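You operate a simulated robot arm through the tools that you are given. There is no shell and no other tool.

Carry out the task below with a simulated robot arm. There is one attempt and no reset: what you move stays moved.

Task
Shut the hot valve, take the hot hose off and push the blanking plug on the hot spigot.
Fine: loosen the nut first, it stays loose; the hose ends on the wash stand; the hot valve stays shut.

Only the result counts: the job must be done as asked and must still hold three seconds after the hand-in. Knocking over, shifting, dropping, spilling or breaking anything else fails it.

Robot
A 6-joint arm with a four-finger gripper, fixed in place. Base frame: the origin is on the floor under the middle of its stand, x ahead of it, y to its left, z up. Lengths are in m, angles in rad, forces in N, time in s.
It reaches about 0.912 m from its shoulder. Its first joint turns from -2.897 to 2.897 rad. Payload 3.43 kg.
The tool frame sits at the grasp point between the pads (the TCP): z along the fingers, y along the line on which they close. The tips reach 0.03 m beyond it. The gripper opens to 0.12 m; its body begins 0.085 m behind the TCP.
Orientation is told as [roll, pitch, yaw] about the base's x, y, z axes, in that order, counted from this pose: with the fingers straight down and closing along the base's y, the tool's x points along the base's -x, its y along +y and its z along -z.

Tools
- The arm moves only by the tool jog_arm. Its argument "commands" is one flat list of numbers, 7 for each row, row after row: the shift along the base's x, y, z in cm, then the turn, a rotation vector about the base's x, y, z in rad, then the gripper command, from -1 (fully open) to 1 (shut), values between in proportion. In form: [x, y, z, rx, ry, rz, gripper, x, y, z, rx, ry, rz, gripper, ...]. A call has 1 to 20 rows; each row shifts and turns the commanded pose from where the row before left it. Rows are played at 5 a second. More than 0.05 m and 0.15 rad between two rows, or a gripper value outside its range, and nothing of the call is played. A pose out of reach is approached as far as the arm can. The call stops where the force on the tool passes 90 N (or 10 N more than at its start, if that is more) or the arm is blocked; 0.2 s more then pass. Each finger travels about 0.1362 m/s and halts on what it meets, pressing with about 21 N; the grip force reading is that of the motor and also rises with nothing between the fingers. The clock runs only during rows and for 0.2 s after the last one: add rows that do not move to give the fingers time. The reply holds the time, the measured pose of the TCP, the force on the tool along the base axes, the opening and the grip force, in the units named above and with some noise, with the torque about the TCP (base axes, N m) and any sound that the robot's microphone picked up.
- Cameras (640 x 400 px; columns grow to the right, rows downward): "scene" is fixed at [0.0483, -0.6517, 1.6596]; the picture's right is [0.41, -0.91, 0.00], its down [-0.87, -0.39, -0.30] and it looks along [0.27, 0.12, -0.95] (base axes); focal length 257 px, centre (320, 200). "wrist" rides on the gripper at [0.071, -0.017, -0.12] in the tool frame; the picture's right is [0.23, 0.97, 0.00], its down [-0.81, 0.19, -0.55] and it looks along [-0.54, 0.13, 0.83] (tool axes); focal length 275 px, centre (320, 200). There is no depth. A picture from a camera that has moved, and an enlarged one, comes with that camera's place and axes in the base frame and with its lens.
- get_image(camera): a new picture of that camera. The clock stands still meanwhile.
- slide_trunk(by): moves the trunk up (or, below 0, down) by that many m; the arm rides with it, the base frame stays. It gives what a move gives, with no picture.
- enlarge(camera, box): a new picture of the part [left, top, right, bottom] of that camera's present view, enlarged. The clock stands still meanwhile.
- close_job(): hands the job in; it is judged then, once.

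Places have to be worked out from the pictures, the camera data and where the tool is seen. Open the gripper and draw the arm clear of the work before you hand the job in, unless the task says otherwise.

The tools are called after "Emit:" as a command line: name --argument value ..., lists and objects as JSON in quotes. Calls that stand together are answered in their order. jog_arm: Moves the arm, as the interface text tells. Its arguments: {"type":"object","properties":{"commands":{"type":"array","items":{"type":"number"}}},"required":["commands"]} The other tools are called the same way: slide_trunk (by) moves the trunk up or down; get_image (camera) takes a picture; enlarge (camera, box) takes an enlarged picture of a part of a camera's view; close_job () hands the job in.

At the start:

```text
t: 0.0
eef_pos: [0.2859, -0.395, 1.2809]
tool_rot: [0.002, 0.0, 0.0]
contact_force: [-0.1, 0.3, 1.1]
ft_torque: [-0.01, -0.02, 0.01]
grip_width: 0.1199
grip_force: 0.1
trunk travel left (down, up): [-0.2, 0.34]
```

scene: 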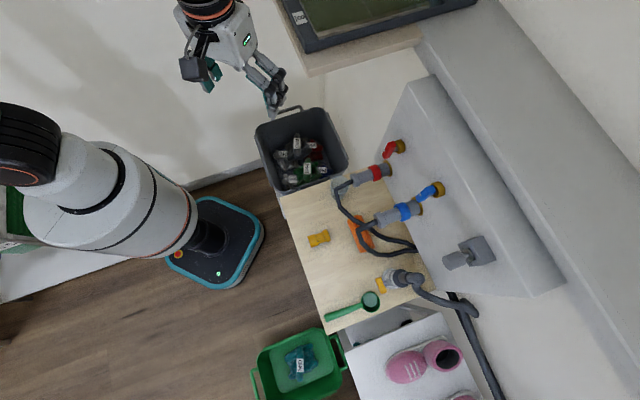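
wrist: 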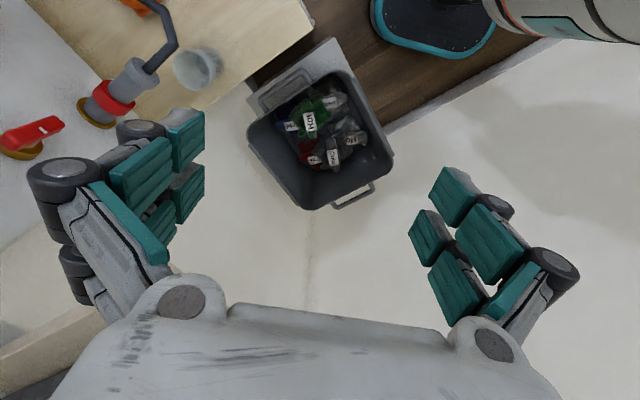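

I'll look at the scene closely first: the red (hot) valve and hose sit near pixels (370–400, 145–185) in the scene view. I enlarge that region and the rest of the wash stand.

Emit:
enlarge --camera "scene" --box '[320, 120, 480, 220]'

Emit:
enlarge --camera "scene" --box '[280, 200, 480, 325]'

Emit:
enlarge --camera "wrist" --box '[0, 0, 320, 200]'

```text
4.00 times, centred on (400, 170) of scene
camera zoom: at [0.0483, -0.6517, 1.6596], right [0.41, -0.91, 0.0], down [-0.87, -0.39, -0.3], along [0.27, 0.12, -0.95], focal length 1027 px, centre (0, 320)
```

zoom: 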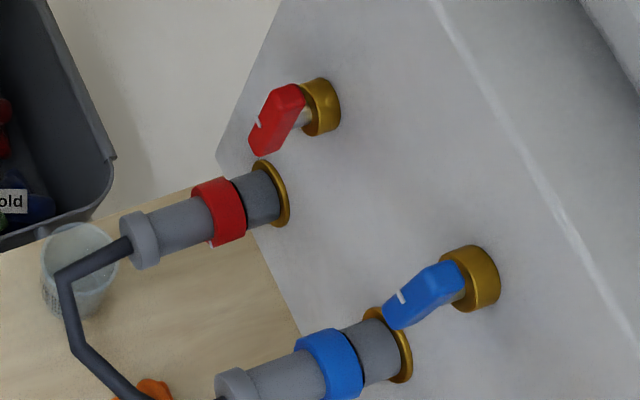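

```text
3.20 times, centred on (380, 262) of scene
camera zoom: at [0.0483, -0.6517, 1.6596], right [0.41, -0.91, 0.0], down [-0.87, -0.39, -0.3], along [0.27, 0.12, -0.95], focal length 822 px, centre (128, 0)
```

zoom: 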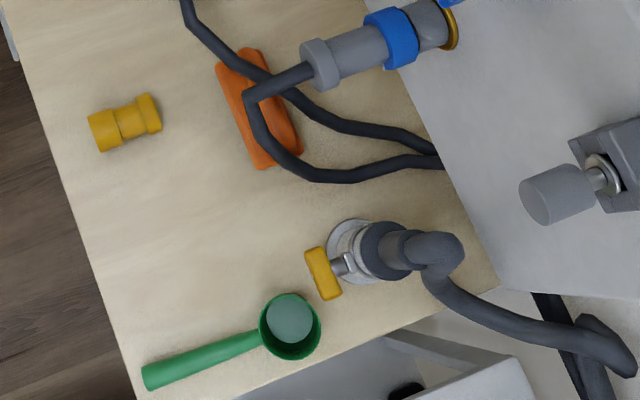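

```text
2.00 times, centred on (160, 100) of wrist
camera zoom: at [0.2158, -0.4108, 1.4026], right [-0.23, 0.97, 0.0], down [0.81, 0.19, 0.55], along [0.54, 0.13, -0.83], focal length 551 px, centre (640, 400)
```

zoom: 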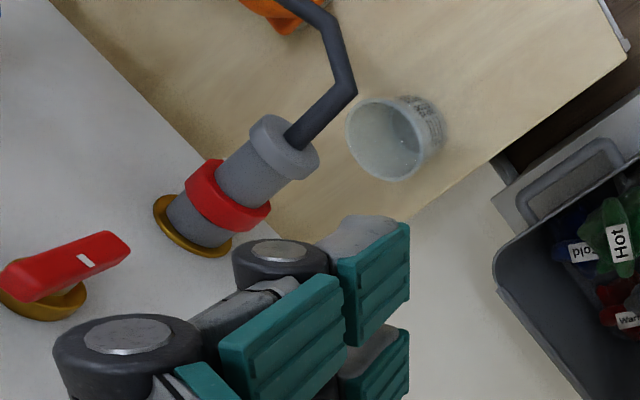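

The bins seem to hold labelled things; I need to know which part is the blanking plug. Enlarging the bins and the yellow part.

Emit:
enlarge --camera "scene" --box '[250, 105, 350, 200]'

Emit:
enlarge --camera "wrist" --box '[240, 60, 400, 220]'

Emit:
enlarge --camera "scene" --box '[295, 225, 345, 256]'

Emit:
enlarge --camera "scene" --box '[250, 320, 350, 400]'

Emit:
enlarge --camera "scene" --box '[365, 125, 413, 155]'

Emit:
enlarge --camera "scene" --box '[325, 150, 405, 200]'

```text
4.21 times, centred on (300, 152) of scene
camera zoom: at [0.0483, -0.6517, 1.6596], right [0.41, -0.91, 0.0], down [-0.87, -0.39, -0.3], along [0.27, 0.12, -0.95], focal length 1081 px, centre (404, 400)
```

zoom: 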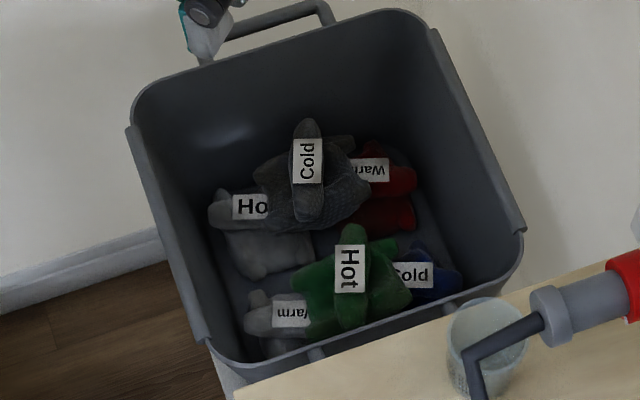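

```text
2.50 times, centred on (320, 140) of wrist
camera zoom: at [0.2158, -0.4108, 1.4026], right [-0.23, 0.97, 0.0], down [0.81, 0.19, 0.55], along [0.54, 0.13, -0.83], focal length 688 px, centre (320, 350)
```

zoom: 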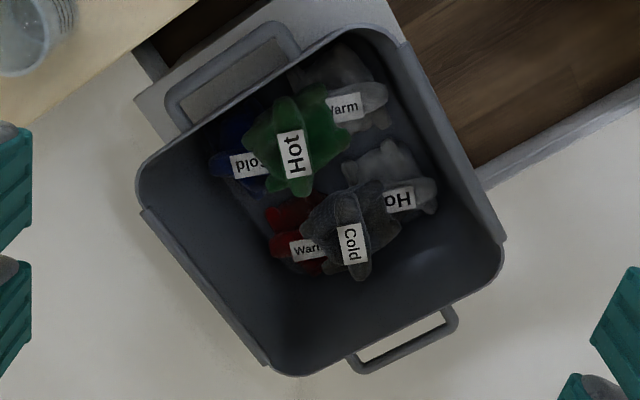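

```text
12.80 times, centred on (320, 240) of scene
camera zoom: at [0.0483, -0.6517, 1.6596], right [0.41, -0.91, 0.0], down [-0.87, -0.39, -0.3], along [0.27, 0.12, -0.95], focal length 3286 px, centre (320, -318)
```

zoom: 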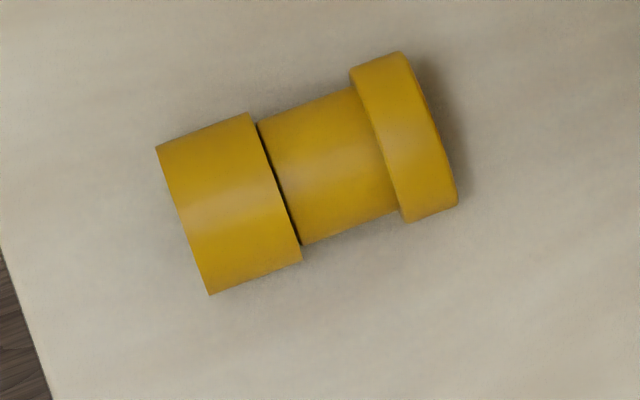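

```text
5.00 times, centred on (300, 360) of scene
camera zoom: at [0.0483, -0.6517, 1.6596], right [0.41, -0.91, 0.0], down [-0.87, -0.39, -0.3], along [0.27, 0.12, -0.95], focal length 1284 px, centre (420, -600)
```

zoom: 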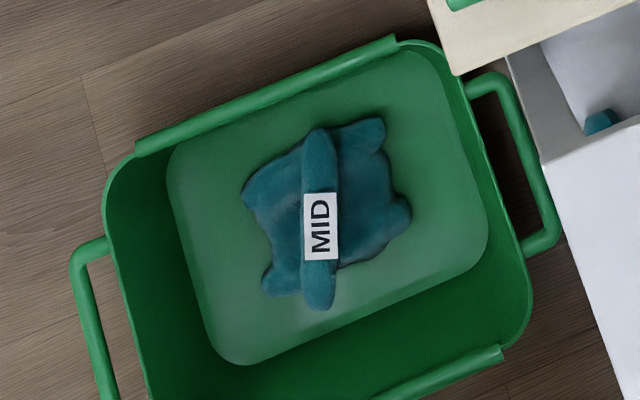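

```text
13.33 times, centred on (389, 140) of scene
camera zoom: at [0.0483, -0.6517, 1.6596], right [0.41, -0.91, 0.0], down [-0.87, -0.39, -0.3], along [0.27, 0.12, -0.95], focal length 3423 px, centre (-600, 1000)
```

zoom: 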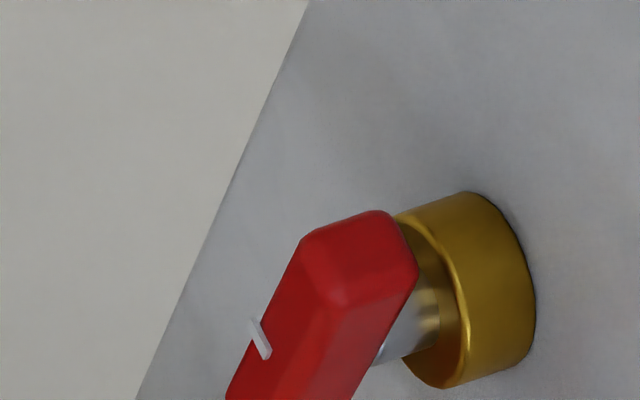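

```text
8.00 times, centred on (365, 175) of scene
camera zoom: at [0.0483, -0.6517, 1.6596], right [0.41, -0.91, 0.0], down [-0.87, -0.39, -0.3], along [0.27, 0.12, -0.95], focal length 2054 px, centre (-40, 400)
```

zoom: 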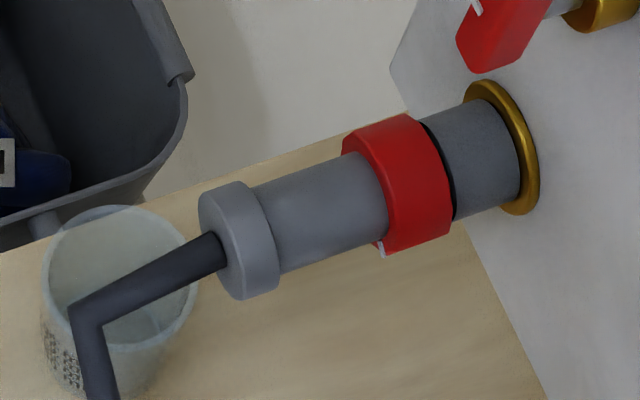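

The yellow part lying on the stand looks like the blanking plug (flange, body, wide end); the hot nut triangulates to about (0.378, -0.677, 0.990), its wall ring to (0.405, -0.703, 0.994) and the valve to (0.408, -0.702, 1.118). I turn the tool about -0.75 rad in yaw at safe height, so the wrist camera faces the wall.

Emit:
jog_arm --commands '[-1.5, -1, 0, 0, 0, -0.15, -1, -1.5, -1, 0, 0, 0, -0.15, -1, -1.5, -1, 0, 0, 0, -0.15, -1, -1.5, -1, 0, 0, 0, -0.15, -1, -1.5, -1, 0, 0, 0, -0.15, -1, 0, 0, 0, 0, 0, 0, -1]'

Emit:
get_image --camera "wrist"

Emit:
get_image --camera "scene"

```text
t: 1.4
eef_pos: [0.2128, -0.4441, 1.2798]
tool_rot: [-0.001, 0.001, -0.751]
contact_force: [0.4, 0.1, 0.7]
ft_torque: [0.0, -0.02, 0.01]
grip_width: 0.1203
grip_force: 0.0
trunk travel left (down, up): [-0.2, 0.34]
```

```text
taken
camera wrist: at [0.1492, -0.408, 1.4016], right [0.5, 0.87, 0.0], down [0.72, -0.41, 0.55], along [0.48, -0.27, -0.83], focal length 275 px, centre (320, 200)
```

wrist: 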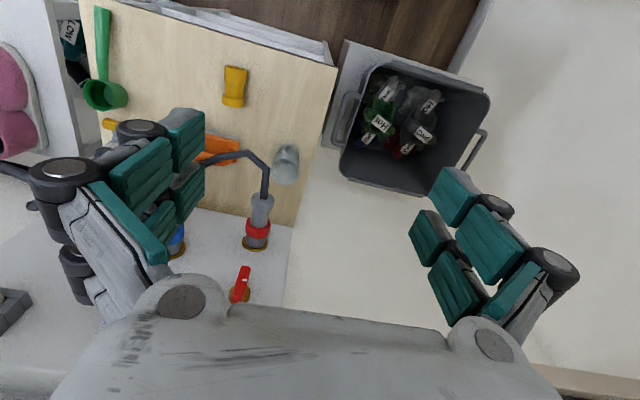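

```text
taken
```

scene: 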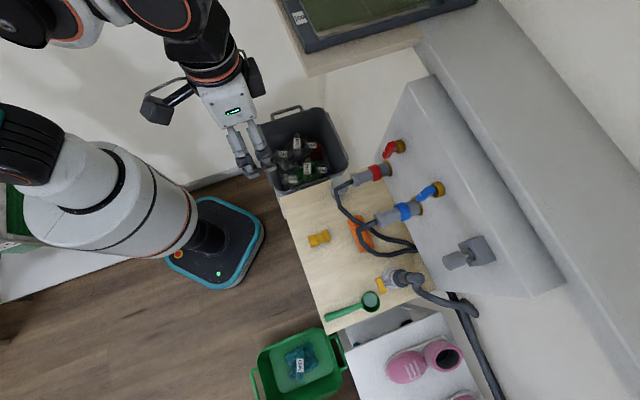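

The wrist picture is upside down (wall at the bottom). I enlarge the region with the hot valve and hose, and the plug.

Emit:
enlarge --camera "wrist" --box '[150, 140, 310, 310]'

Emit:
enlarge --camera "wrist" --box '[205, 50, 265, 120]'

Emit:
enlarge --camera "wrist" --box '[60, 0, 350, 200]'

```text
2.35 times, centred on (230, 225) of wrist
camera zoom: at [0.1492, -0.408, 1.4016], right [0.5, 0.87, 0.0], down [0.72, -0.41, 0.55], along [0.48, -0.27, -0.83], focal length 648 px, centre (532, 141)
```

zoom: 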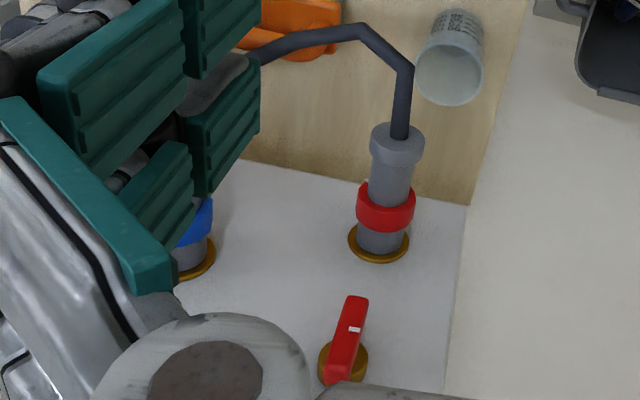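

```text
5.71 times, centred on (235, 85) of wrist
camera zoom: at [0.1492, -0.408, 1.4016], right [0.5, 0.87, 0.0], down [0.72, -0.41, 0.55], along [0.48, -0.27, -0.83], focal length 1573 px, centre (806, 857)
```

zoom: 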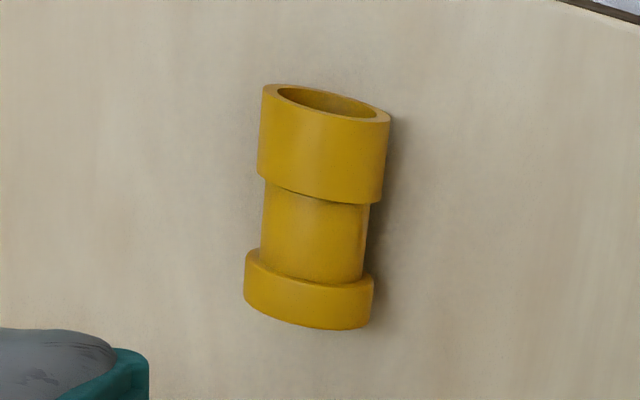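

```text
2.00 times, centred on (205, 100) of wrist
camera zoom: at [0.1492, -0.408, 1.4016], right [0.5, 0.87, 0.0], down [0.72, -0.41, 0.55], along [0.48, -0.27, -0.83], focal length 551 px, centre (550, 400)
```

zoom: 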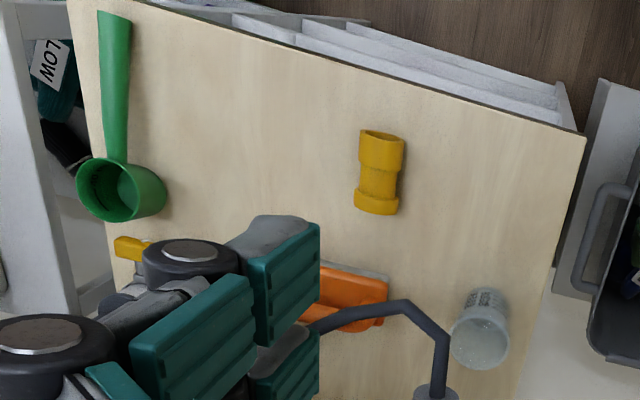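

The valve lever hangs straight down along the pipe (open), the plug's open socket end faces away from the wall, and the wall normal is about (-0.71, 0.70, 0). I half-close the gripper in free air to learn the finger geometry.

Emit:
jog_arm --commands '[0, 0, 0, 0, 0, 0, 0.3, 0, 0, 0, 0, 0, 0, 0.3, 0, 0, 0, 0, 0, 0, 0.3]'

Emit:
get_image --camera "wrist"

Emit:
enlarge --camera "scene" --box '[180, 60, 300, 190]'

```text
t: 2.2
eef_pos: [0.2133, -0.4445, 1.2804]
tool_rot: [0.001, 0.0, -0.749]
contact_force: [-0.4, -0.8, -0.2]
ft_torque: [-0.02, 0.01, 0.02]
grip_width: 0.0422
grip_force: 0.0
trunk travel left (down, up): [-0.2, 0.34]
```

```text
taken
camera wrist: at [0.1492, -0.4078, 1.4016], right [0.49, 0.87, 0.0], down [0.72, -0.41, 0.55], along [0.48, -0.27, -0.83], focal length 275 px, centre (320, 200)
```

wrist: 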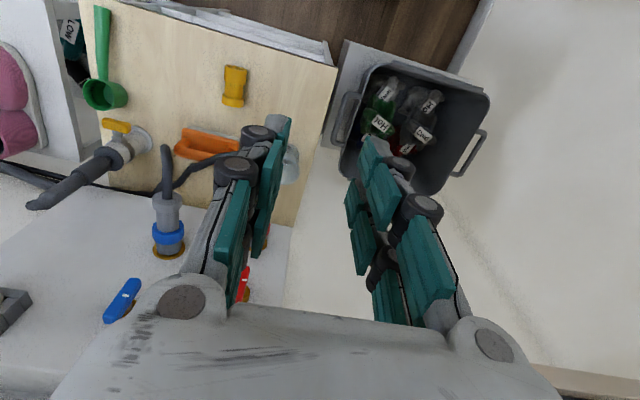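

```text
3.08 times, centred on (240, 125) of scene
camera zoom: at [0.0483, -0.6517, 1.6596], right [0.41, -0.91, 0.0], down [-0.87, -0.39, -0.3], along [0.27, 0.12, -0.95], focal length 790 px, centre (566, 431)
```

zoom: 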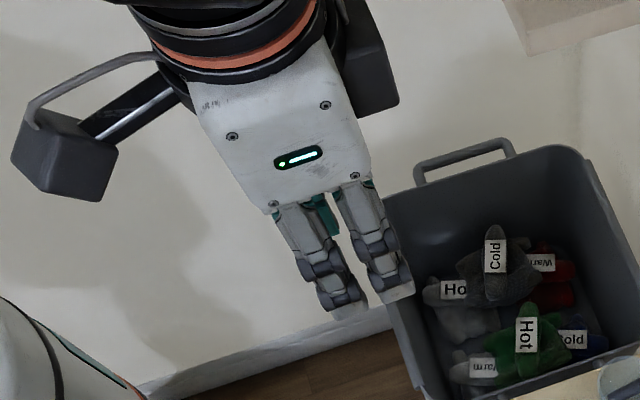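

The gripper has two fingers per side (about ±1.75 cm apart along tool x), with width ≈ 0.06·(1−g). I'll tilt the tool to point horizontally into the wall in front of the hot valve, staying about 20 cm off the wall, then look at the lever.

Emit:
jog_arm --commands '[0, 0, 0, 0, 0, -0.025, 0, 0.47, -1.08, -1.36, -0.0999, -0.102, 0, 0, 0.47, -1.08, -1.36, -0.0999, -0.102, 0, 0, 0.47, -1.08, -1.36, -0.0999, -0.102, 0, 0, 0.47, -1.08, -1.36, -0.0999, -0.102, 0, 0, 0.47, -1.08, -1.36, -0.0999, -0.102, 0, 0, 0.47, -1.08, -1.36, -0.0999, -0.102, 0, 0, 0, 0, 0, 0, 0, 0, 0]'

Emit:
get_image --camera "wrist"

Emit:
get_image --camera "scene"

```text
t: 4.0
eef_pos: [0.2397, -0.5115, 1.1992]
tool_rot: [-0.001, -0.857, -0.774]
contact_force: [-0.1, 0.0, 0.0]
ft_torque: [0.0, 0.0, -0.04]
grip_width: 0.0601
grip_force: 0.1
trunk travel left (down, up): [-0.2, 0.34]
```

```text
taken
camera wrist: at [0.1291, -0.4263, 1.2259], right [0.57, 0.8, -0.17], down [0.22, 0.06, 0.97], along [0.79, -0.6, -0.14], focal length 275 px, centre (320, 200)
```

wrist: 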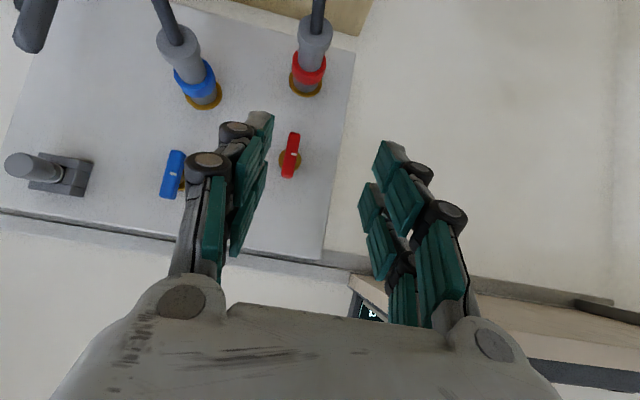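

```text
taken
```

scene: 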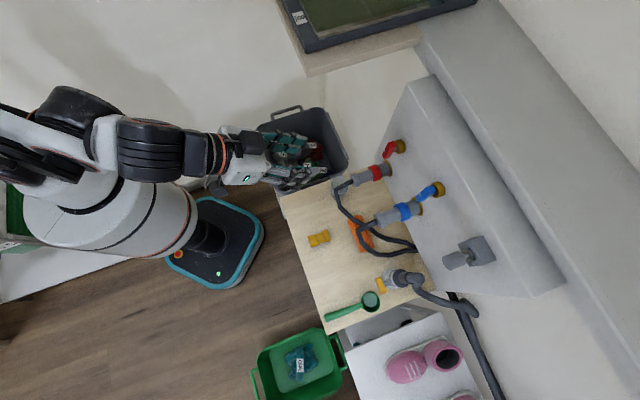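

Good view of the wall face (picture upside down). Enlarging the hot valve and the hot nut.

Emit:
enlarge --camera "wrist" --box '[250, 110, 340, 200]'

Emit:
enlarge --camera "wrist" --box '[130, 0, 360, 210]'

Emit:
enlarge --camera "wrist" --box '[270, 0, 350, 110]'

```text
4.44 times, centred on (295, 155) of wrist
camera zoom: at [0.1291, -0.4263, 1.2259], right [0.57, 0.8, -0.17], down [0.22, 0.06, 0.97], along [0.79, -0.6, -0.14], focal length 1224 px, centre (431, 400)
```

zoom: 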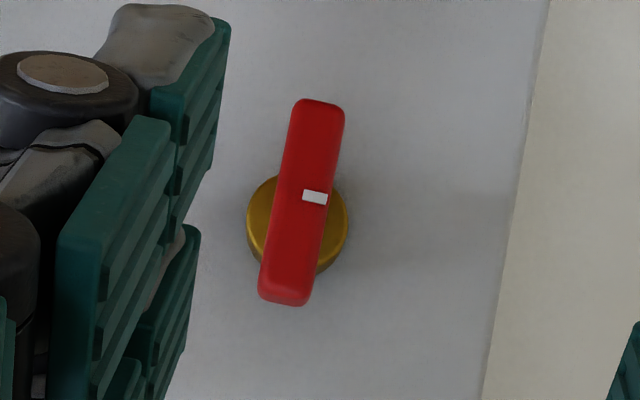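

```text
1.90 times, centred on (245, 105) of wrist
camera zoom: at [0.1291, -0.4263, 1.2259], right [0.57, 0.8, -0.17], down [0.22, 0.06, 0.97], along [0.79, -0.6, -0.14], focal length 524 px, centre (463, 381)
```

zoom: 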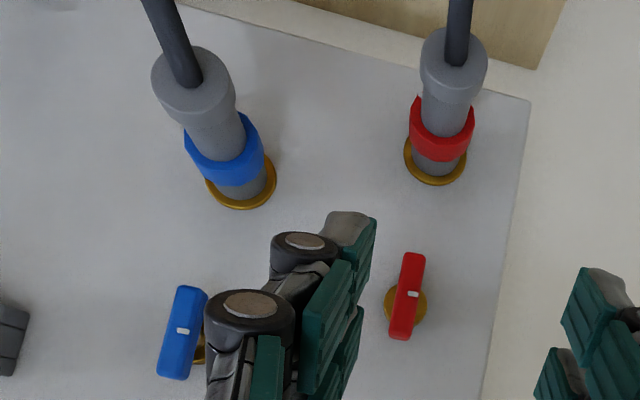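

```text
3.64 times, centred on (310, 55) of wrist
camera zoom: at [0.1291, -0.4263, 1.2259], right [0.57, 0.8, -0.17], down [0.22, 0.06, 0.97], along [0.79, -0.6, -0.14], focal length 1001 px, centre (356, 727)
```

zoom: 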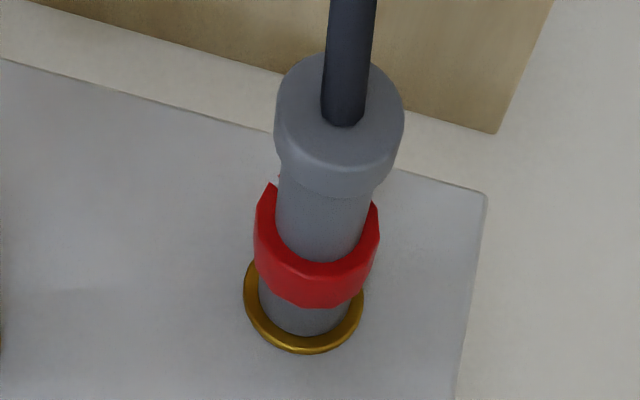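

The lever is a bar centred on the stem (u≈-0.218, z≈1.12), vertical = open. I finish the tilt to horizontal and stop about 15 cm off the wall, lined up with the stem.

Emit:
jog_arm --commands '[1.2, -1.74, -1.58, -0.0999, -0.102, 0, 0, 1.2, -1.74, -1.58, -0.0999, -0.102, 0, 0, 1.2, -1.74, -1.58, -0.0999, -0.102, 0, 0, 1.2, -1.74, -1.58, -0.0999, -0.102, 0, 0, 1.2, -1.74, -1.58, -0.0999, -0.102, 0, 0, 0, 0, 0, 0, 0, 0, 0]'

Emit:
get_image --camera "wrist"

Emit:
get_image --camera "scene"

```text
t: 5.4
eef_pos: [0.3037, -0.6223, 1.1501]
tool_rot: [-0.246, -1.569, -0.529]
contact_force: [0.2, -0.8, -0.2]
ft_torque: [-0.01, 0.01, 0.01]
grip_width: 0.06
grip_force: 0.0
out of reach, approached as far as the arm can: row 4, 5
trunk travel left (down, up): [-0.2, 0.34]
```

```text
taken
camera wrist: at [0.2069, -0.5495, 1.0803], right [0.68, 0.7, -0.23], down [-0.26, 0.52, 0.81], along [0.69, -0.49, 0.54], focal length 275 px, centre (320, 200)
```

wrist: 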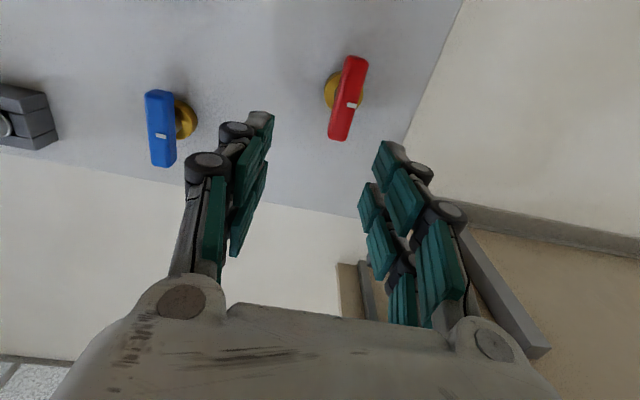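

```text
taken
```

scene: 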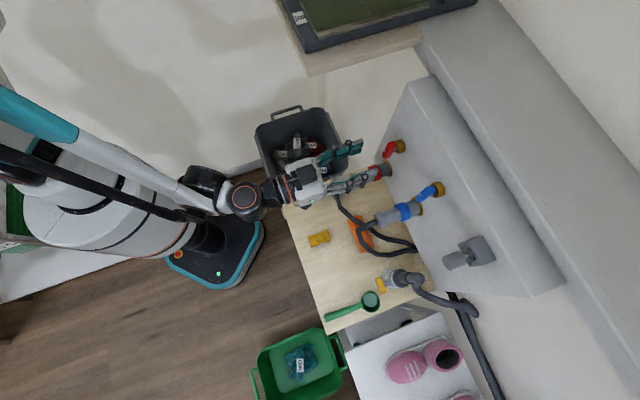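

The arm could not quite reach that low with the tool horizontal (TCP at z 1.150 instead of 1.12), so the shoulder is probably too high. I back off and up, then lower the trunk to give the arm a better posture.

Emit:
jog_arm --commands '[-1.5, 1.5, 3, 0, 0, 0, 0, -1.5, 1.5, 3, 0, 0, 0, 0, -1.5, 1.5, 3, 0, 0, 0, 0, 0, 0, 3, 0, 0, 0, 0, 0, 0, 0, 0, 0, 0, 0]'

Emit:
slide_trunk --by -0.08

Emit:
get_image --camera "scene"

```text
t: 6.6
eef_pos: [0.2594, -0.5781, 1.2678]
tool_rot: [-0.158, -1.57, -0.618]
contact_force: [-0.2, -0.4, 0.5]
ft_torque: [0.0, -0.04, -0.02]
grip_width: 0.0598
grip_force: 0.0
trunk travel left (down, up): [-0.2, 0.34]
```

```text
t: 7.8
eef_pos: [0.2598, -0.5758, 1.1891]
tool_rot: [-0.16, -1.571, -0.613]
contact_force: [0.8, 0.2, 0.4]
ft_torque: [-0.01, 0.0, 0.03]
grip_width: 0.0598
grip_force: 0.1
trunk travel left (down, up): [-0.12, 0.42]
```

```text
taken
```

scene: 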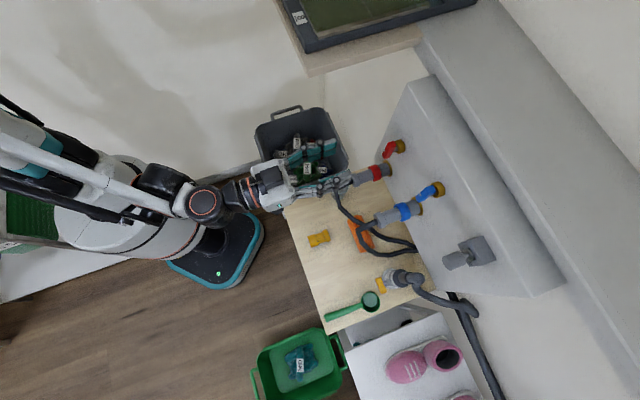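

Commanded poses resync to what was reached. Now with the trunk 8 cm lower I go to the pre-grasp point in front of the lever (z 1.12, ~15 cm off the wall).

Emit:
jog_arm --commands '[1.33, -0.76, -2.3, 0, 0, 0, 0, 1.33, -0.76, -2.3, 0, 0, 0, 0, 1.33, -0.76, -2.3, 0, 0, 0, 0, 0, 0, 0, 0, 0, 0, 0]'

Emit:
get_image --camera "wrist"

Emit:
enlarge --camera "scene" --box '[240, 110, 430, 230]'

```text
t: 8.8
eef_pos: [0.2967, -0.6014, 1.1201]
tool_rot: [-0.101, -1.569, -0.673]
contact_force: [-0.6, 0.0, -0.4]
ft_torque: [0.0, 0.02, 0.01]
grip_width: 0.0597
grip_force: 0.1
trunk travel left (down, up): [-0.12, 0.42]
```

```text
taken
camera wrist: at [0.2001, -0.5286, 1.0499], right [0.68, 0.7, -0.23], down [-0.26, 0.52, 0.81], along [0.69, -0.49, 0.54], focal length 275 px, centre (320, 200)
```

wrist: 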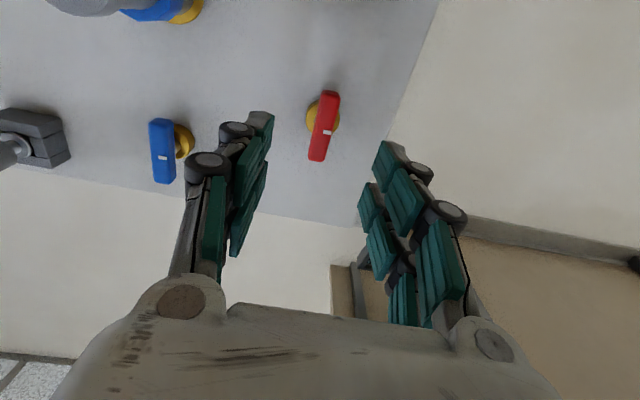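

```text
3.33 times, centred on (335, 170) of scene
camera zoom: at [0.0483, -0.6517, 1.6596], right [0.41, -0.91, 0.0], down [-0.87, -0.39, -0.3], along [0.27, 0.12, -0.95], focal length 856 px, centre (270, 300)
```

zoom: 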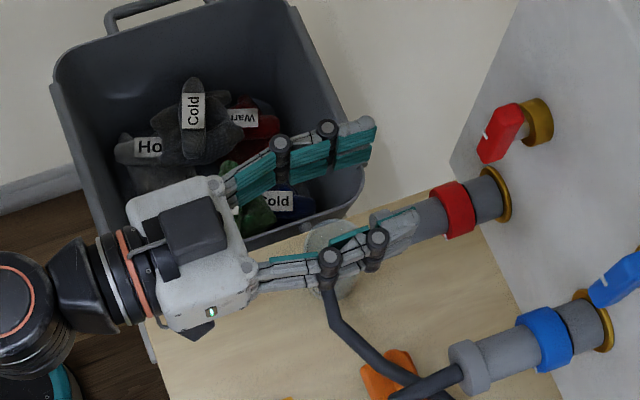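

The wrist view shows the lever slightly right/below of the tool axis. Enlarging to measure its centre exactly.

Emit:
enlarge --camera "wrist" --box '[290, 80, 354, 170]'

```text
4.44 times, centred on (322, 125) of wrist
camera zoom: at [0.2001, -0.5286, 1.0499], right [0.68, 0.7, -0.23], down [-0.26, 0.52, 0.81], along [0.69, -0.49, 0.54], focal length 1224 px, centre (311, 533)
```

zoom: 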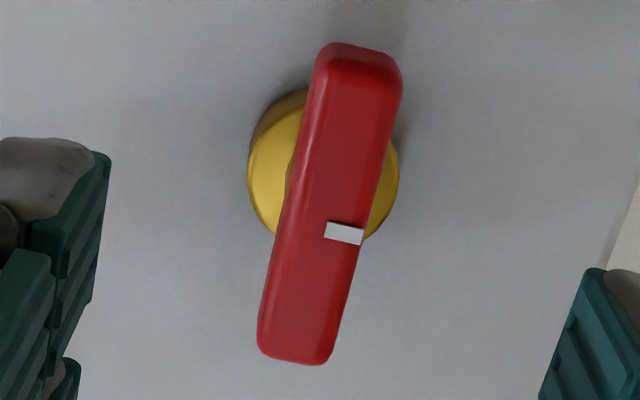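

Lever/stem centre is about 3 mm to +u and 2.5 mm higher than the tool axis. I correct that and advance straight to ~5.3 cm off the wall, so the tips straddle the lever without touching the brass.

Emit:
jog_arm --commands '[0.21, 0.21, 0.25, 0, 0, 0, 0, 1.75, -1.71, 0, 0, 0, 0, 0, 1.75, -1.71, 0, 0, 0, 0, 0, 1.75, -1.71, 0, 0, 0, 0, 0, 1.7, -1.66, 0, 0, 0, 0, 0, 0, 0, 0, 0, 0, 0, 0]'

Emit:
get_image --camera "wrist"

Emit:
enlarge --camera "scene" --box '[340, 115, 430, 195]'

```text
t: 10.2
eef_pos: [0.3708, -0.6668, 1.1225]
tool_rot: [-0.125, -1.569, -0.648]
contact_force: [-0.4, -1.2, 0.3]
ft_torque: [-0.06, 0.01, 0.01]
grip_width: 0.0599
grip_force: 0.0
trunk travel left (down, up): [-0.12, 0.42]
```

```text
taken
camera wrist: at [0.2727, -0.5936, 1.0522], right [0.68, 0.7, -0.23], down [-0.26, 0.52, 0.81], along [0.69, -0.49, 0.54], focal length 275 px, centre (320, 200)
```

wrist: 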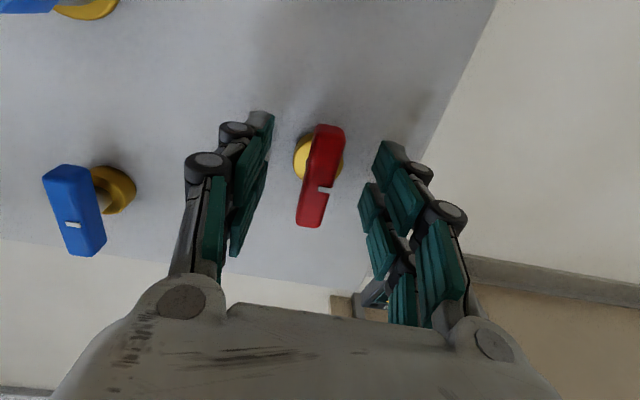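

```text
5.00 times, centred on (385, 155) of scene
camera zoom: at [0.0483, -0.6517, 1.6596], right [0.41, -0.91, 0.0], down [-0.87, -0.39, -0.3], along [0.27, 0.12, -0.95], focal length 1284 px, centre (-5, 425)
```

zoom: 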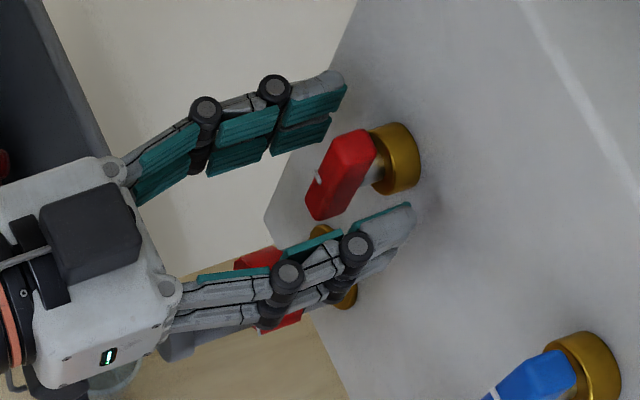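

The fingers straddle the lever; I back off 4 mm so the tips surely clear the brass, then close on the lever.

Emit:
jog_arm --commands '[-0.28, 0.28, 0, 0, 0, 0, 0, 0, 0, 0, 0, 0, 0, 0.4, 0, 0, 0, 0, 0, 0, 1, 0, 0, 0, 0, 0, 0, 1, 0, 0, 0, 0, 0, 0, 1]'

Emit:
get_image --camera "wrist"

Emit:
enlarge --camera "scene" --box '[340, 115, 430, 195]'

```text
t: 11.4
eef_pos: [0.3662, -0.6633, 1.1241]
tool_rot: [0.269, -1.569, -1.045]
contact_force: [-3.5, -8.6, 5.1]
ft_torque: [0.11, 0.06, -0.3]
grip_width: 0.0159
grip_force: 44.8
trunk travel left (down, up): [-0.12, 0.42]
```

```text
taken
camera wrist: at [0.2692, -0.5905, 1.0529], right [0.68, 0.69, -0.23], down [-0.26, 0.52, 0.81], along [0.68, -0.49, 0.54], focal length 275 px, centre (320, 200)
```

wrist: 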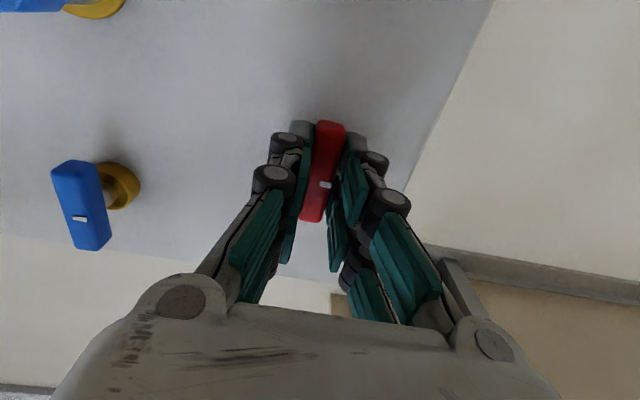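

```text
5.00 times, centred on (385, 155) of scene
camera zoom: at [0.0483, -0.6517, 1.6596], right [0.41, -0.91, 0.0], down [-0.87, -0.39, -0.3], along [0.27, 0.12, -0.95], focal length 1284 px, centre (-5, 425)
```

zoom: 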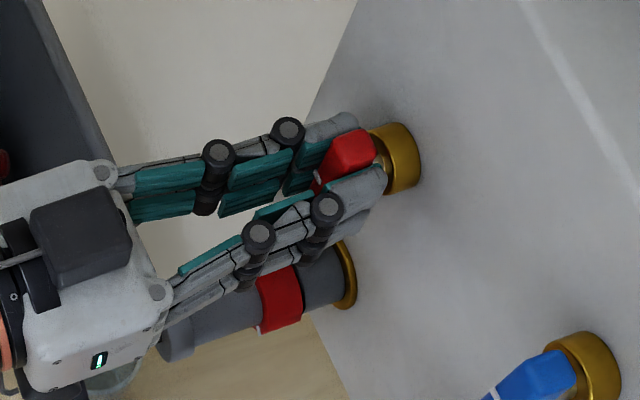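

The lever is gripped (width 15.9 mm). I turn it clockwise as seen from the front (rotation about +d), first 0.3 rad to check the resistance.

Emit:
jog_arm --commands '[0, 0, 0, 0.0715, -0.07, 0, 1, 0, 0, 0, 0.0715, -0.07, 0, 1, 0, 0, 0, 0.0715, -0.07, 0, 1, 0, 0, 0, 0, 0, 0, 1]'

Emit:
get_image --camera "wrist"

```text
t: 12.4
eef_pos: [0.3661, -0.664, 1.1242]
tool_rot: [1.564, -1.268, -2.342]
contact_force: [-11.3, -6.2, 1.7]
ft_torque: [-0.57, -0.59, -0.7]
grip_width: 0.0161
grip_force: 45.7
trunk travel left (down, up): [-0.12, 0.42]
```

```text
taken
camera wrist: at [0.2849, -0.5745, 1.0512], right [0.7, 0.71, 0.07], down [-0.43, 0.34, 0.83], along [0.57, -0.61, 0.55], focal length 275 px, centre (320, 200)
```

wrist: 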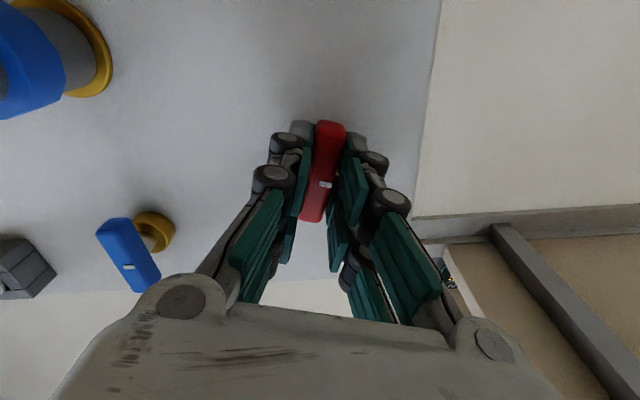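

The lever turns freely with the gripper. I continue the remaining 1.27 rad to a quarter turn.

Emit:
jog_arm --commands '[0, 0, 0, 0.0907, -0.0889, 0, 1, 0, 0, 0, 0.0907, -0.0889, 0, 1, 0, 0, 0, 0.0907, -0.0889, 0, 1, 0, 0, 0, 0.0907, -0.0889, 0, 1, 0, 0, 0, 0.0907, -0.0889, 0, 1, 0, 0, 0, 0, 0, 0, 1]'

Emit:
get_image --camera "wrist"

```text
t: 13.8
eef_pos: [0.3679, -0.6608, 1.1237]
tool_rot: [1.571, -0.635, -2.343]
contact_force: [6.7, -23.7, 36.5]
ft_torque: [-0.7, -0.65, -0.41]
grip_width: 0.0158
grip_force: 45.0
trunk travel left (down, up): [-0.12, 0.42]
```

```text
taken
camera wrist: at [0.3151, -0.5431, 1.0686], right [0.53, 0.54, 0.65], down [-0.77, 0.0, 0.63], along [0.35, -0.84, 0.42], focal length 275 px, centre (320, 200)
```

wrist: 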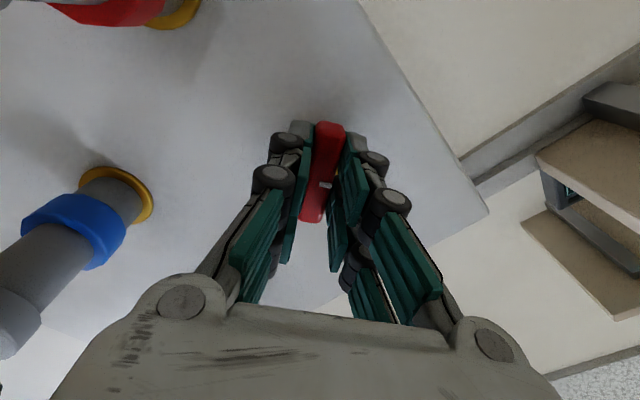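

A side force built up (stem pulls the tool up and toward −u), so the tool centre is a few mm off the stem. I shift it that way and check the force.

Emit:
jog_arm --commands '[-0.18, -0.19, 0.3, 0, 0, 0, 1, 0, 0, 0, 0, 0, 0, 1]'

```text
t: 14.4
eef_pos: [0.3681, -0.6613, 1.1239]
tool_rot: [1.565, -0.639, -2.337]
contact_force: [-3.3, 16.8, -31.8]
ft_torque: [0.28, 0.28, -0.33]
grip_width: 0.0161
grip_force: 44.4
trunk travel left (down, up): [-0.12, 0.42]
```

The force flipped sign, so the right offset is about half of that. I move back half and continue turning in smaller portions.

Emit:
jog_arm --commands '[0.085, 0.09, -0.14, 0, 0, 0, 1, 0, 0, 0, 0.0907, -0.0889, 0, 1, 0, 0, 0, 0.0907, -0.0889, 0, 1, 0, 0, 0, 0, 0, 0, 1]'

```text
t: 15.4
eef_pos: [0.3678, -0.6603, 1.1249]
tool_rot: [1.567, -0.383, -2.342]
contact_force: [-2.1, 25.3, -20.3]
ft_torque: [0.39, 0.33, 0.3]
grip_width: 0.0156
grip_force: 44.9
trunk travel left (down, up): [-0.12, 0.42]
```

Remaining turn is about 0.38 rad; I relax the side force slightly and finish the quarter turn.

Emit:
jog_arm --commands '[0.01, 0.13, -0.1, 0, 0, 0, 1, 0, 0, 0, 0.0913, -0.0894, 0, 1, 0, 0, 0, 0.0913, -0.0894, 0, 1, 0, 0, 0, 0, 0, 0, 1]'

Emit:
get_image --camera "wrist"

```text
t: 16.4
eef_pos: [0.3668, -0.6605, 1.1251]
tool_rot: [1.572, -0.124, -2.345]
contact_force: [23.0, -15.7, 44.9]
ft_torque: [-0.93, -0.77, -0.45]
grip_width: 0.016
grip_force: 44.6
trunk travel left (down, up): [-0.12, 0.42]
```

```text
taken
camera wrist: at [0.3303, -0.5277, 1.0998], right [0.24, 0.25, 0.94], down [-0.94, -0.17, 0.29], along [0.23, -0.95, 0.19], focal length 275 px, centre (320, 200)
```

wrist: 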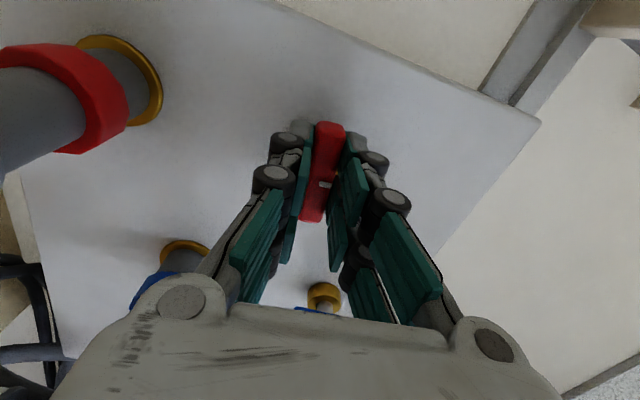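

Only ~0.12 rad is left and the torque about the stem is small. I relieve the vertical force by moving up ~1.5 mm and finish the turn.

Emit:
jog_arm --commands '[-0.05, 0.05, 0.17, 0, 0, 0, 1, 0, 0, 0, 0.0465, -0.0455, 0, 1, 0, 0, 0, 0.0465, -0.0455, 0, 1, 0, 0, 0, 0, 0, 0, 1]'

Emit:
enlarge --camera "scene" --box '[340, 115, 430, 195]'

```text
t: 17.4
eef_pos: [0.3665, -0.6613, 1.1249]
tool_rot: [1.571, 0.003, -2.343]
contact_force: [25.9, -24.4, 49.9]
ft_torque: [-1.02, -0.65, 0.01]
grip_width: 0.0163
grip_force: 44.7
trunk travel left (down, up): [-0.12, 0.42]
```

```text
5.00 times, centred on (385, 155) of scene
camera zoom: at [0.0483, -0.6517, 1.6596], right [0.41, -0.91, 0.0], down [-0.87, -0.39, -0.3], along [0.27, 0.12, -0.95], focal length 1284 px, centre (-5, 425)
```

zoom: 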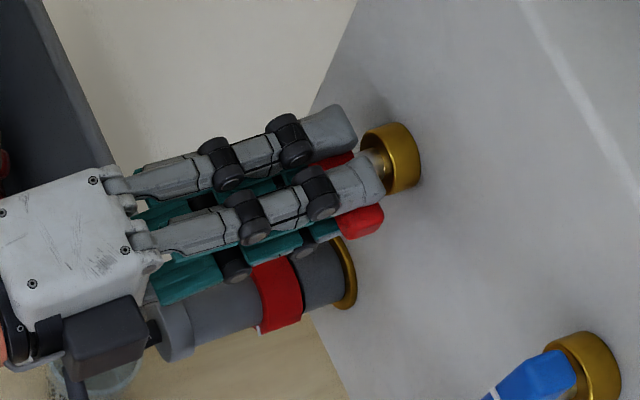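

The lever now looks horizontal. I add 0.05 rad to sense whether it has reached its stop.

Emit:
jog_arm --commands '[0.07, -0.07, 0.1, 0, 0, 0, 1, 0, 0, 0, 0.0357, -0.035, 0, 1, 0, 0, 0, 0, 0, 0, 1]'

```text
t: 18.2
eef_pos: [0.3665, -0.6602, 1.1236]
tool_rot: [1.57, 0.05, -2.343]
contact_force: [0.9, 5.8, 2.1]
ft_torque: [-1.59, 1.55, 0.02]
grip_width: 0.0162
grip_force: 45.1
trunk travel left (down, up): [-0.12, 0.42]
```

The resisting torque about the stem jumped to ~2.2 N·m: the lever is at its closed stop. I open the fingers and back straight out.

Emit:
jog_arm --commands '[0, 0, 0, 0, 0, 0, 0.2, 0, 0, 0, 0, 0, 0, 0, 0, 0, 0, 0, 0, 0, 0, -1.8, 1.76, 0, 0, 0, 0, 0, -2.5, 2.45, 0, 0, 0, 0, 0, -2.5, 2.45, 0, 0, 0, 0, 0, -2, 1.96, 1, 0, 0, 0, 0, 0, 0, 0, 0, 0, 0, 0]'

Emit:
get_image --camera "wrist"

Emit:
enlarge --camera "scene" --box '[320, 115, 440, 215]'

```text
t: 20.0
eef_pos: [0.2806, -0.5734, 1.1328]
tool_rot: [1.569, 0.055, -2.344]
contact_force: [0.7, 0.2, 0.7]
ft_torque: [0.03, -0.04, 0.03]
grip_width: 0.06
grip_force: 0.0
trunk travel left (down, up): [-0.12, 0.42]
```

```text
taken
camera wrist: at [0.246, -0.438, 1.1217], right [0.12, 0.13, 0.98], down [-0.97, -0.2, 0.15], along [0.22, -0.97, 0.1], focal length 275 px, centre (320, 200)
```

wrist: 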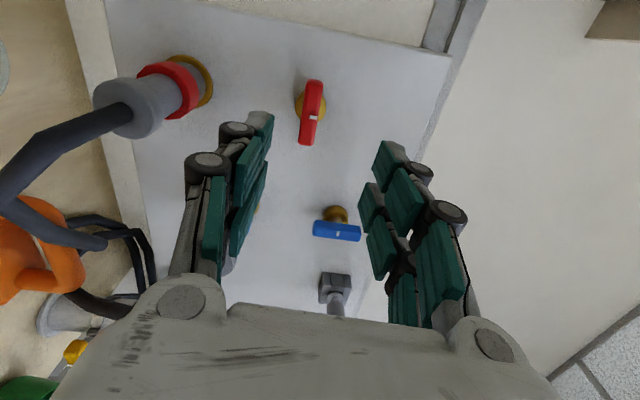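

```text
4.00 times, centred on (380, 165) of scene
camera zoom: at [0.0483, -0.6517, 1.6596], right [0.41, -0.91, 0.0], down [-0.87, -0.39, -0.3], along [0.27, 0.12, -0.95], focal length 1027 px, centre (80, 340)
```

zoom: 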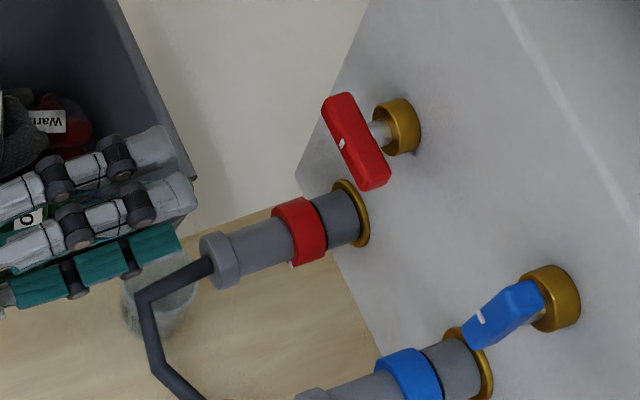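

The hot valve is shut (lever horizontal). Now I measure the hot spigot, nut and hose from this view.

Emit:
enlarge --camera "wrist" --box '[80, 40, 240, 150]'

Emit:
enlarge --camera "scene" --box '[325, 150, 405, 200]'

```text
3.64 times, centred on (160, 95) of wrist
camera zoom: at [0.246, -0.438, 1.1217], right [0.12, 0.13, 0.98], down [-0.97, -0.2, 0.15], along [0.22, -0.97, 0.1], focal length 1001 px, centre (902, 582)
```

zoom: 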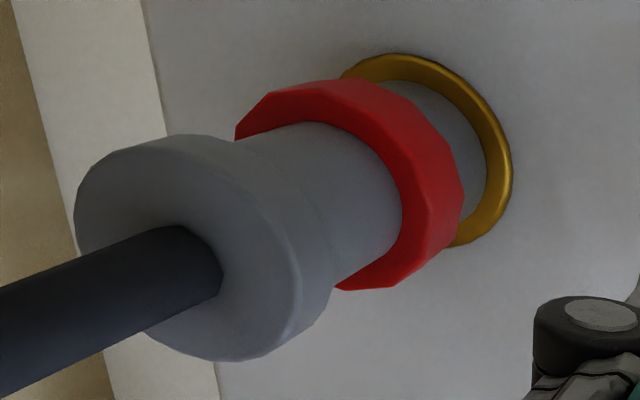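

```text
8.00 times, centred on (365, 175) of scene
camera zoom: at [0.0483, -0.6517, 1.6596], right [0.41, -0.91, 0.0], down [-0.87, -0.39, -0.3], along [0.27, 0.12, -0.95], focal length 2054 px, centre (-40, 400)
```

zoom: 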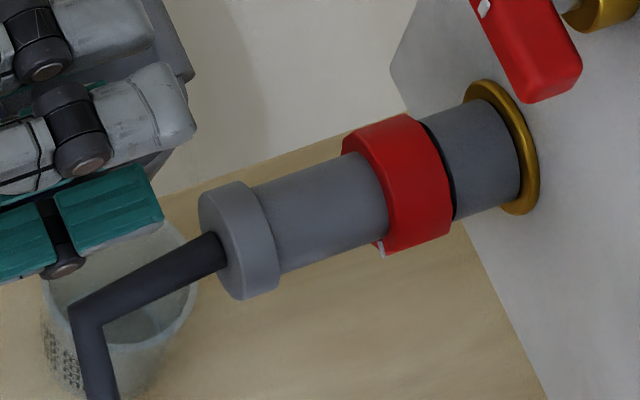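

I turn the tool back (unroll) while raising it a little, then tilt it to ~20° from vertical so it can take the nut from above without touching the valve lever.

Emit:
jog_arm --commands '[0, 0, 0.5, -0.1052, 0.1031, 0, 0, 0, 0, 0.5, -0.1052, 0.1031, 0, 0, 0, 0, 0.5, -0.1052, 0.1031, 0, 0, 0, 0, 0.5, -0.1052, 0.1031, 0, 0, 0, 0, 0.5, -0.1052, 0.1031, 0, 0, 0, 0, 0.5, -0.1052, 0.1031, 0, 0, 0, 0, 0.5, -0.1052, 0.1031, 0, 0, 0, 0, 0.5, -0.1052, 0.1031, 0, 0, 0, 0, 0.5, -0.1052, 0.1031, 0, 0, 0, 0, 0, -0.1052, 0.1031, 0, 0, 0, 0, 0, -0.1052, 0.1031, 0, 0, 0, 0, 0, 0, 0, 0, 0]'

Emit:
jog_arm --commands '[0, 0, 0, 0.0949, 0.0969, 0, 0, 0, 0, 0, 0.0949, 0.0969, 0, 0, 0, 0, 0, 0.0949, 0.0969, 0, 0, 0, 0, 0, 0.0949, 0.0969, 0, 0, 0, 0, 0, 0.0949, 0.0969, 0, 0, 0, 0, 0, 0.0949, 0.0969, 0, 0, 0, 0, 0, 0.0949, 0.0969, 0, 0, 0, 0, 0, 0.0949, 0.0969, 0, 0, 0, 0, 0, 0.0949, 0.0969, 0, 0, 0, 0, 0, 0, 0, 0, 0]'

Emit:
get_image --camera "wrist"

Emit:
get_image --camera "scene"

```text
t: 22.6
eef_pos: [0.2803, -0.5762, 1.18]
tool_rot: [0.732, -1.568, -1.508]
contact_force: [-0.3, 0.1, -0.8]
ft_torque: [-0.01, 0.0, 0.01]
grip_width: 0.0599
grip_force: 0.0
trunk travel left (down, up): [-0.12, 0.42]
```

```text
t: 24.8
eef_pos: [0.279, -0.5753, 1.1799]
tool_rot: [0.0, -0.346, -0.778]
contact_force: [0.7, -0.5, 0.1]
ft_torque: [0.0, 0.0, 0.02]
grip_width: 0.06
grip_force: 0.1
trunk travel left (down, up): [-0.12, 0.42]
```

```text
taken
camera wrist: at [0.1909, -0.511, 1.27], right [0.53, 0.84, -0.08], down [0.54, -0.27, 0.8], along [0.65, -0.46, -0.6], focal length 275 px, centre (320, 200)
```

wrist: 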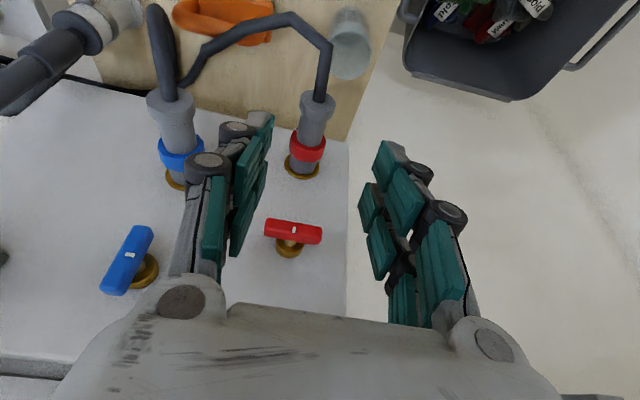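

```text
taken
```

scene: 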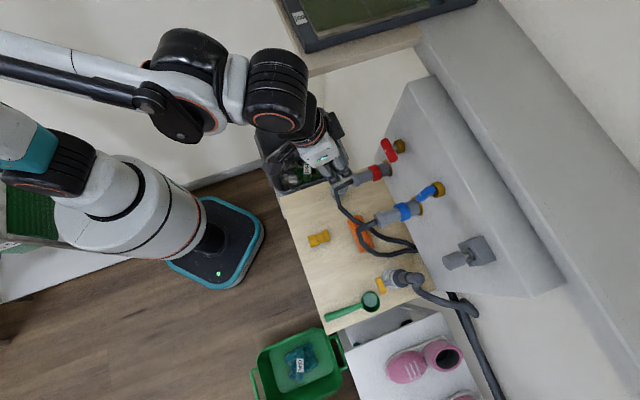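

The tool is now ~20° from vertical. I enlarge the hot coupling to fix its axis in the tool's view.

Emit:
enlarge --camera "wrist" --box '[270, 80, 350, 190]'

Emit:
enlarge --camera "wrist" --box '[150, 0, 400, 200]'

```text
3.64 times, centred on (310, 135) of wrist
camera zoom: at [0.1909, -0.511, 1.27], right [0.53, 0.84, -0.08], down [0.54, -0.27, 0.8], along [0.65, -0.46, -0.6], focal length 1001 px, centre (356, 436)
```

zoom: 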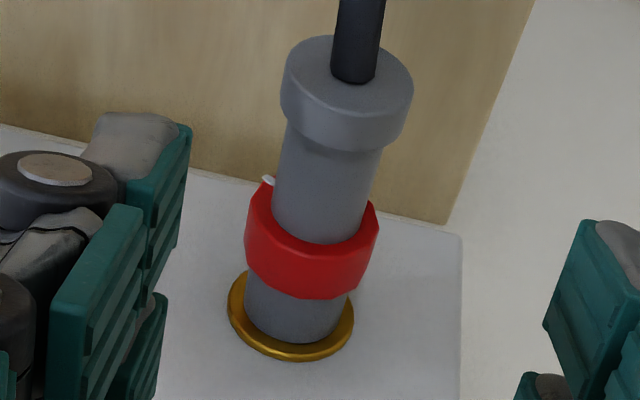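

```text
2.00 times, centred on (275, 100) of wrist
camera zoom: at [0.1909, -0.511, 1.27], right [0.53, 0.84, -0.08], down [0.54, -0.27, 0.8], along [0.65, -0.46, -0.6], focal length 551 px, centre (410, 400)
```

zoom: 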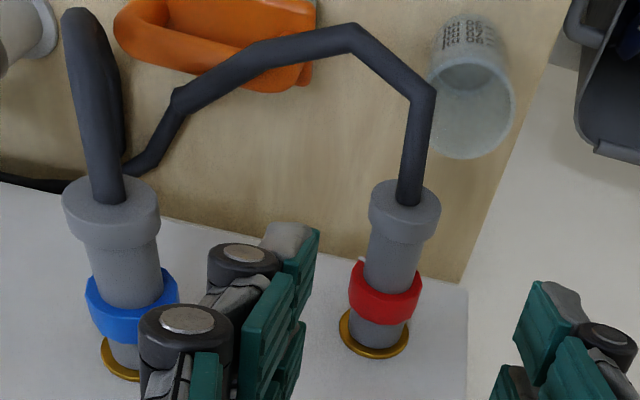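

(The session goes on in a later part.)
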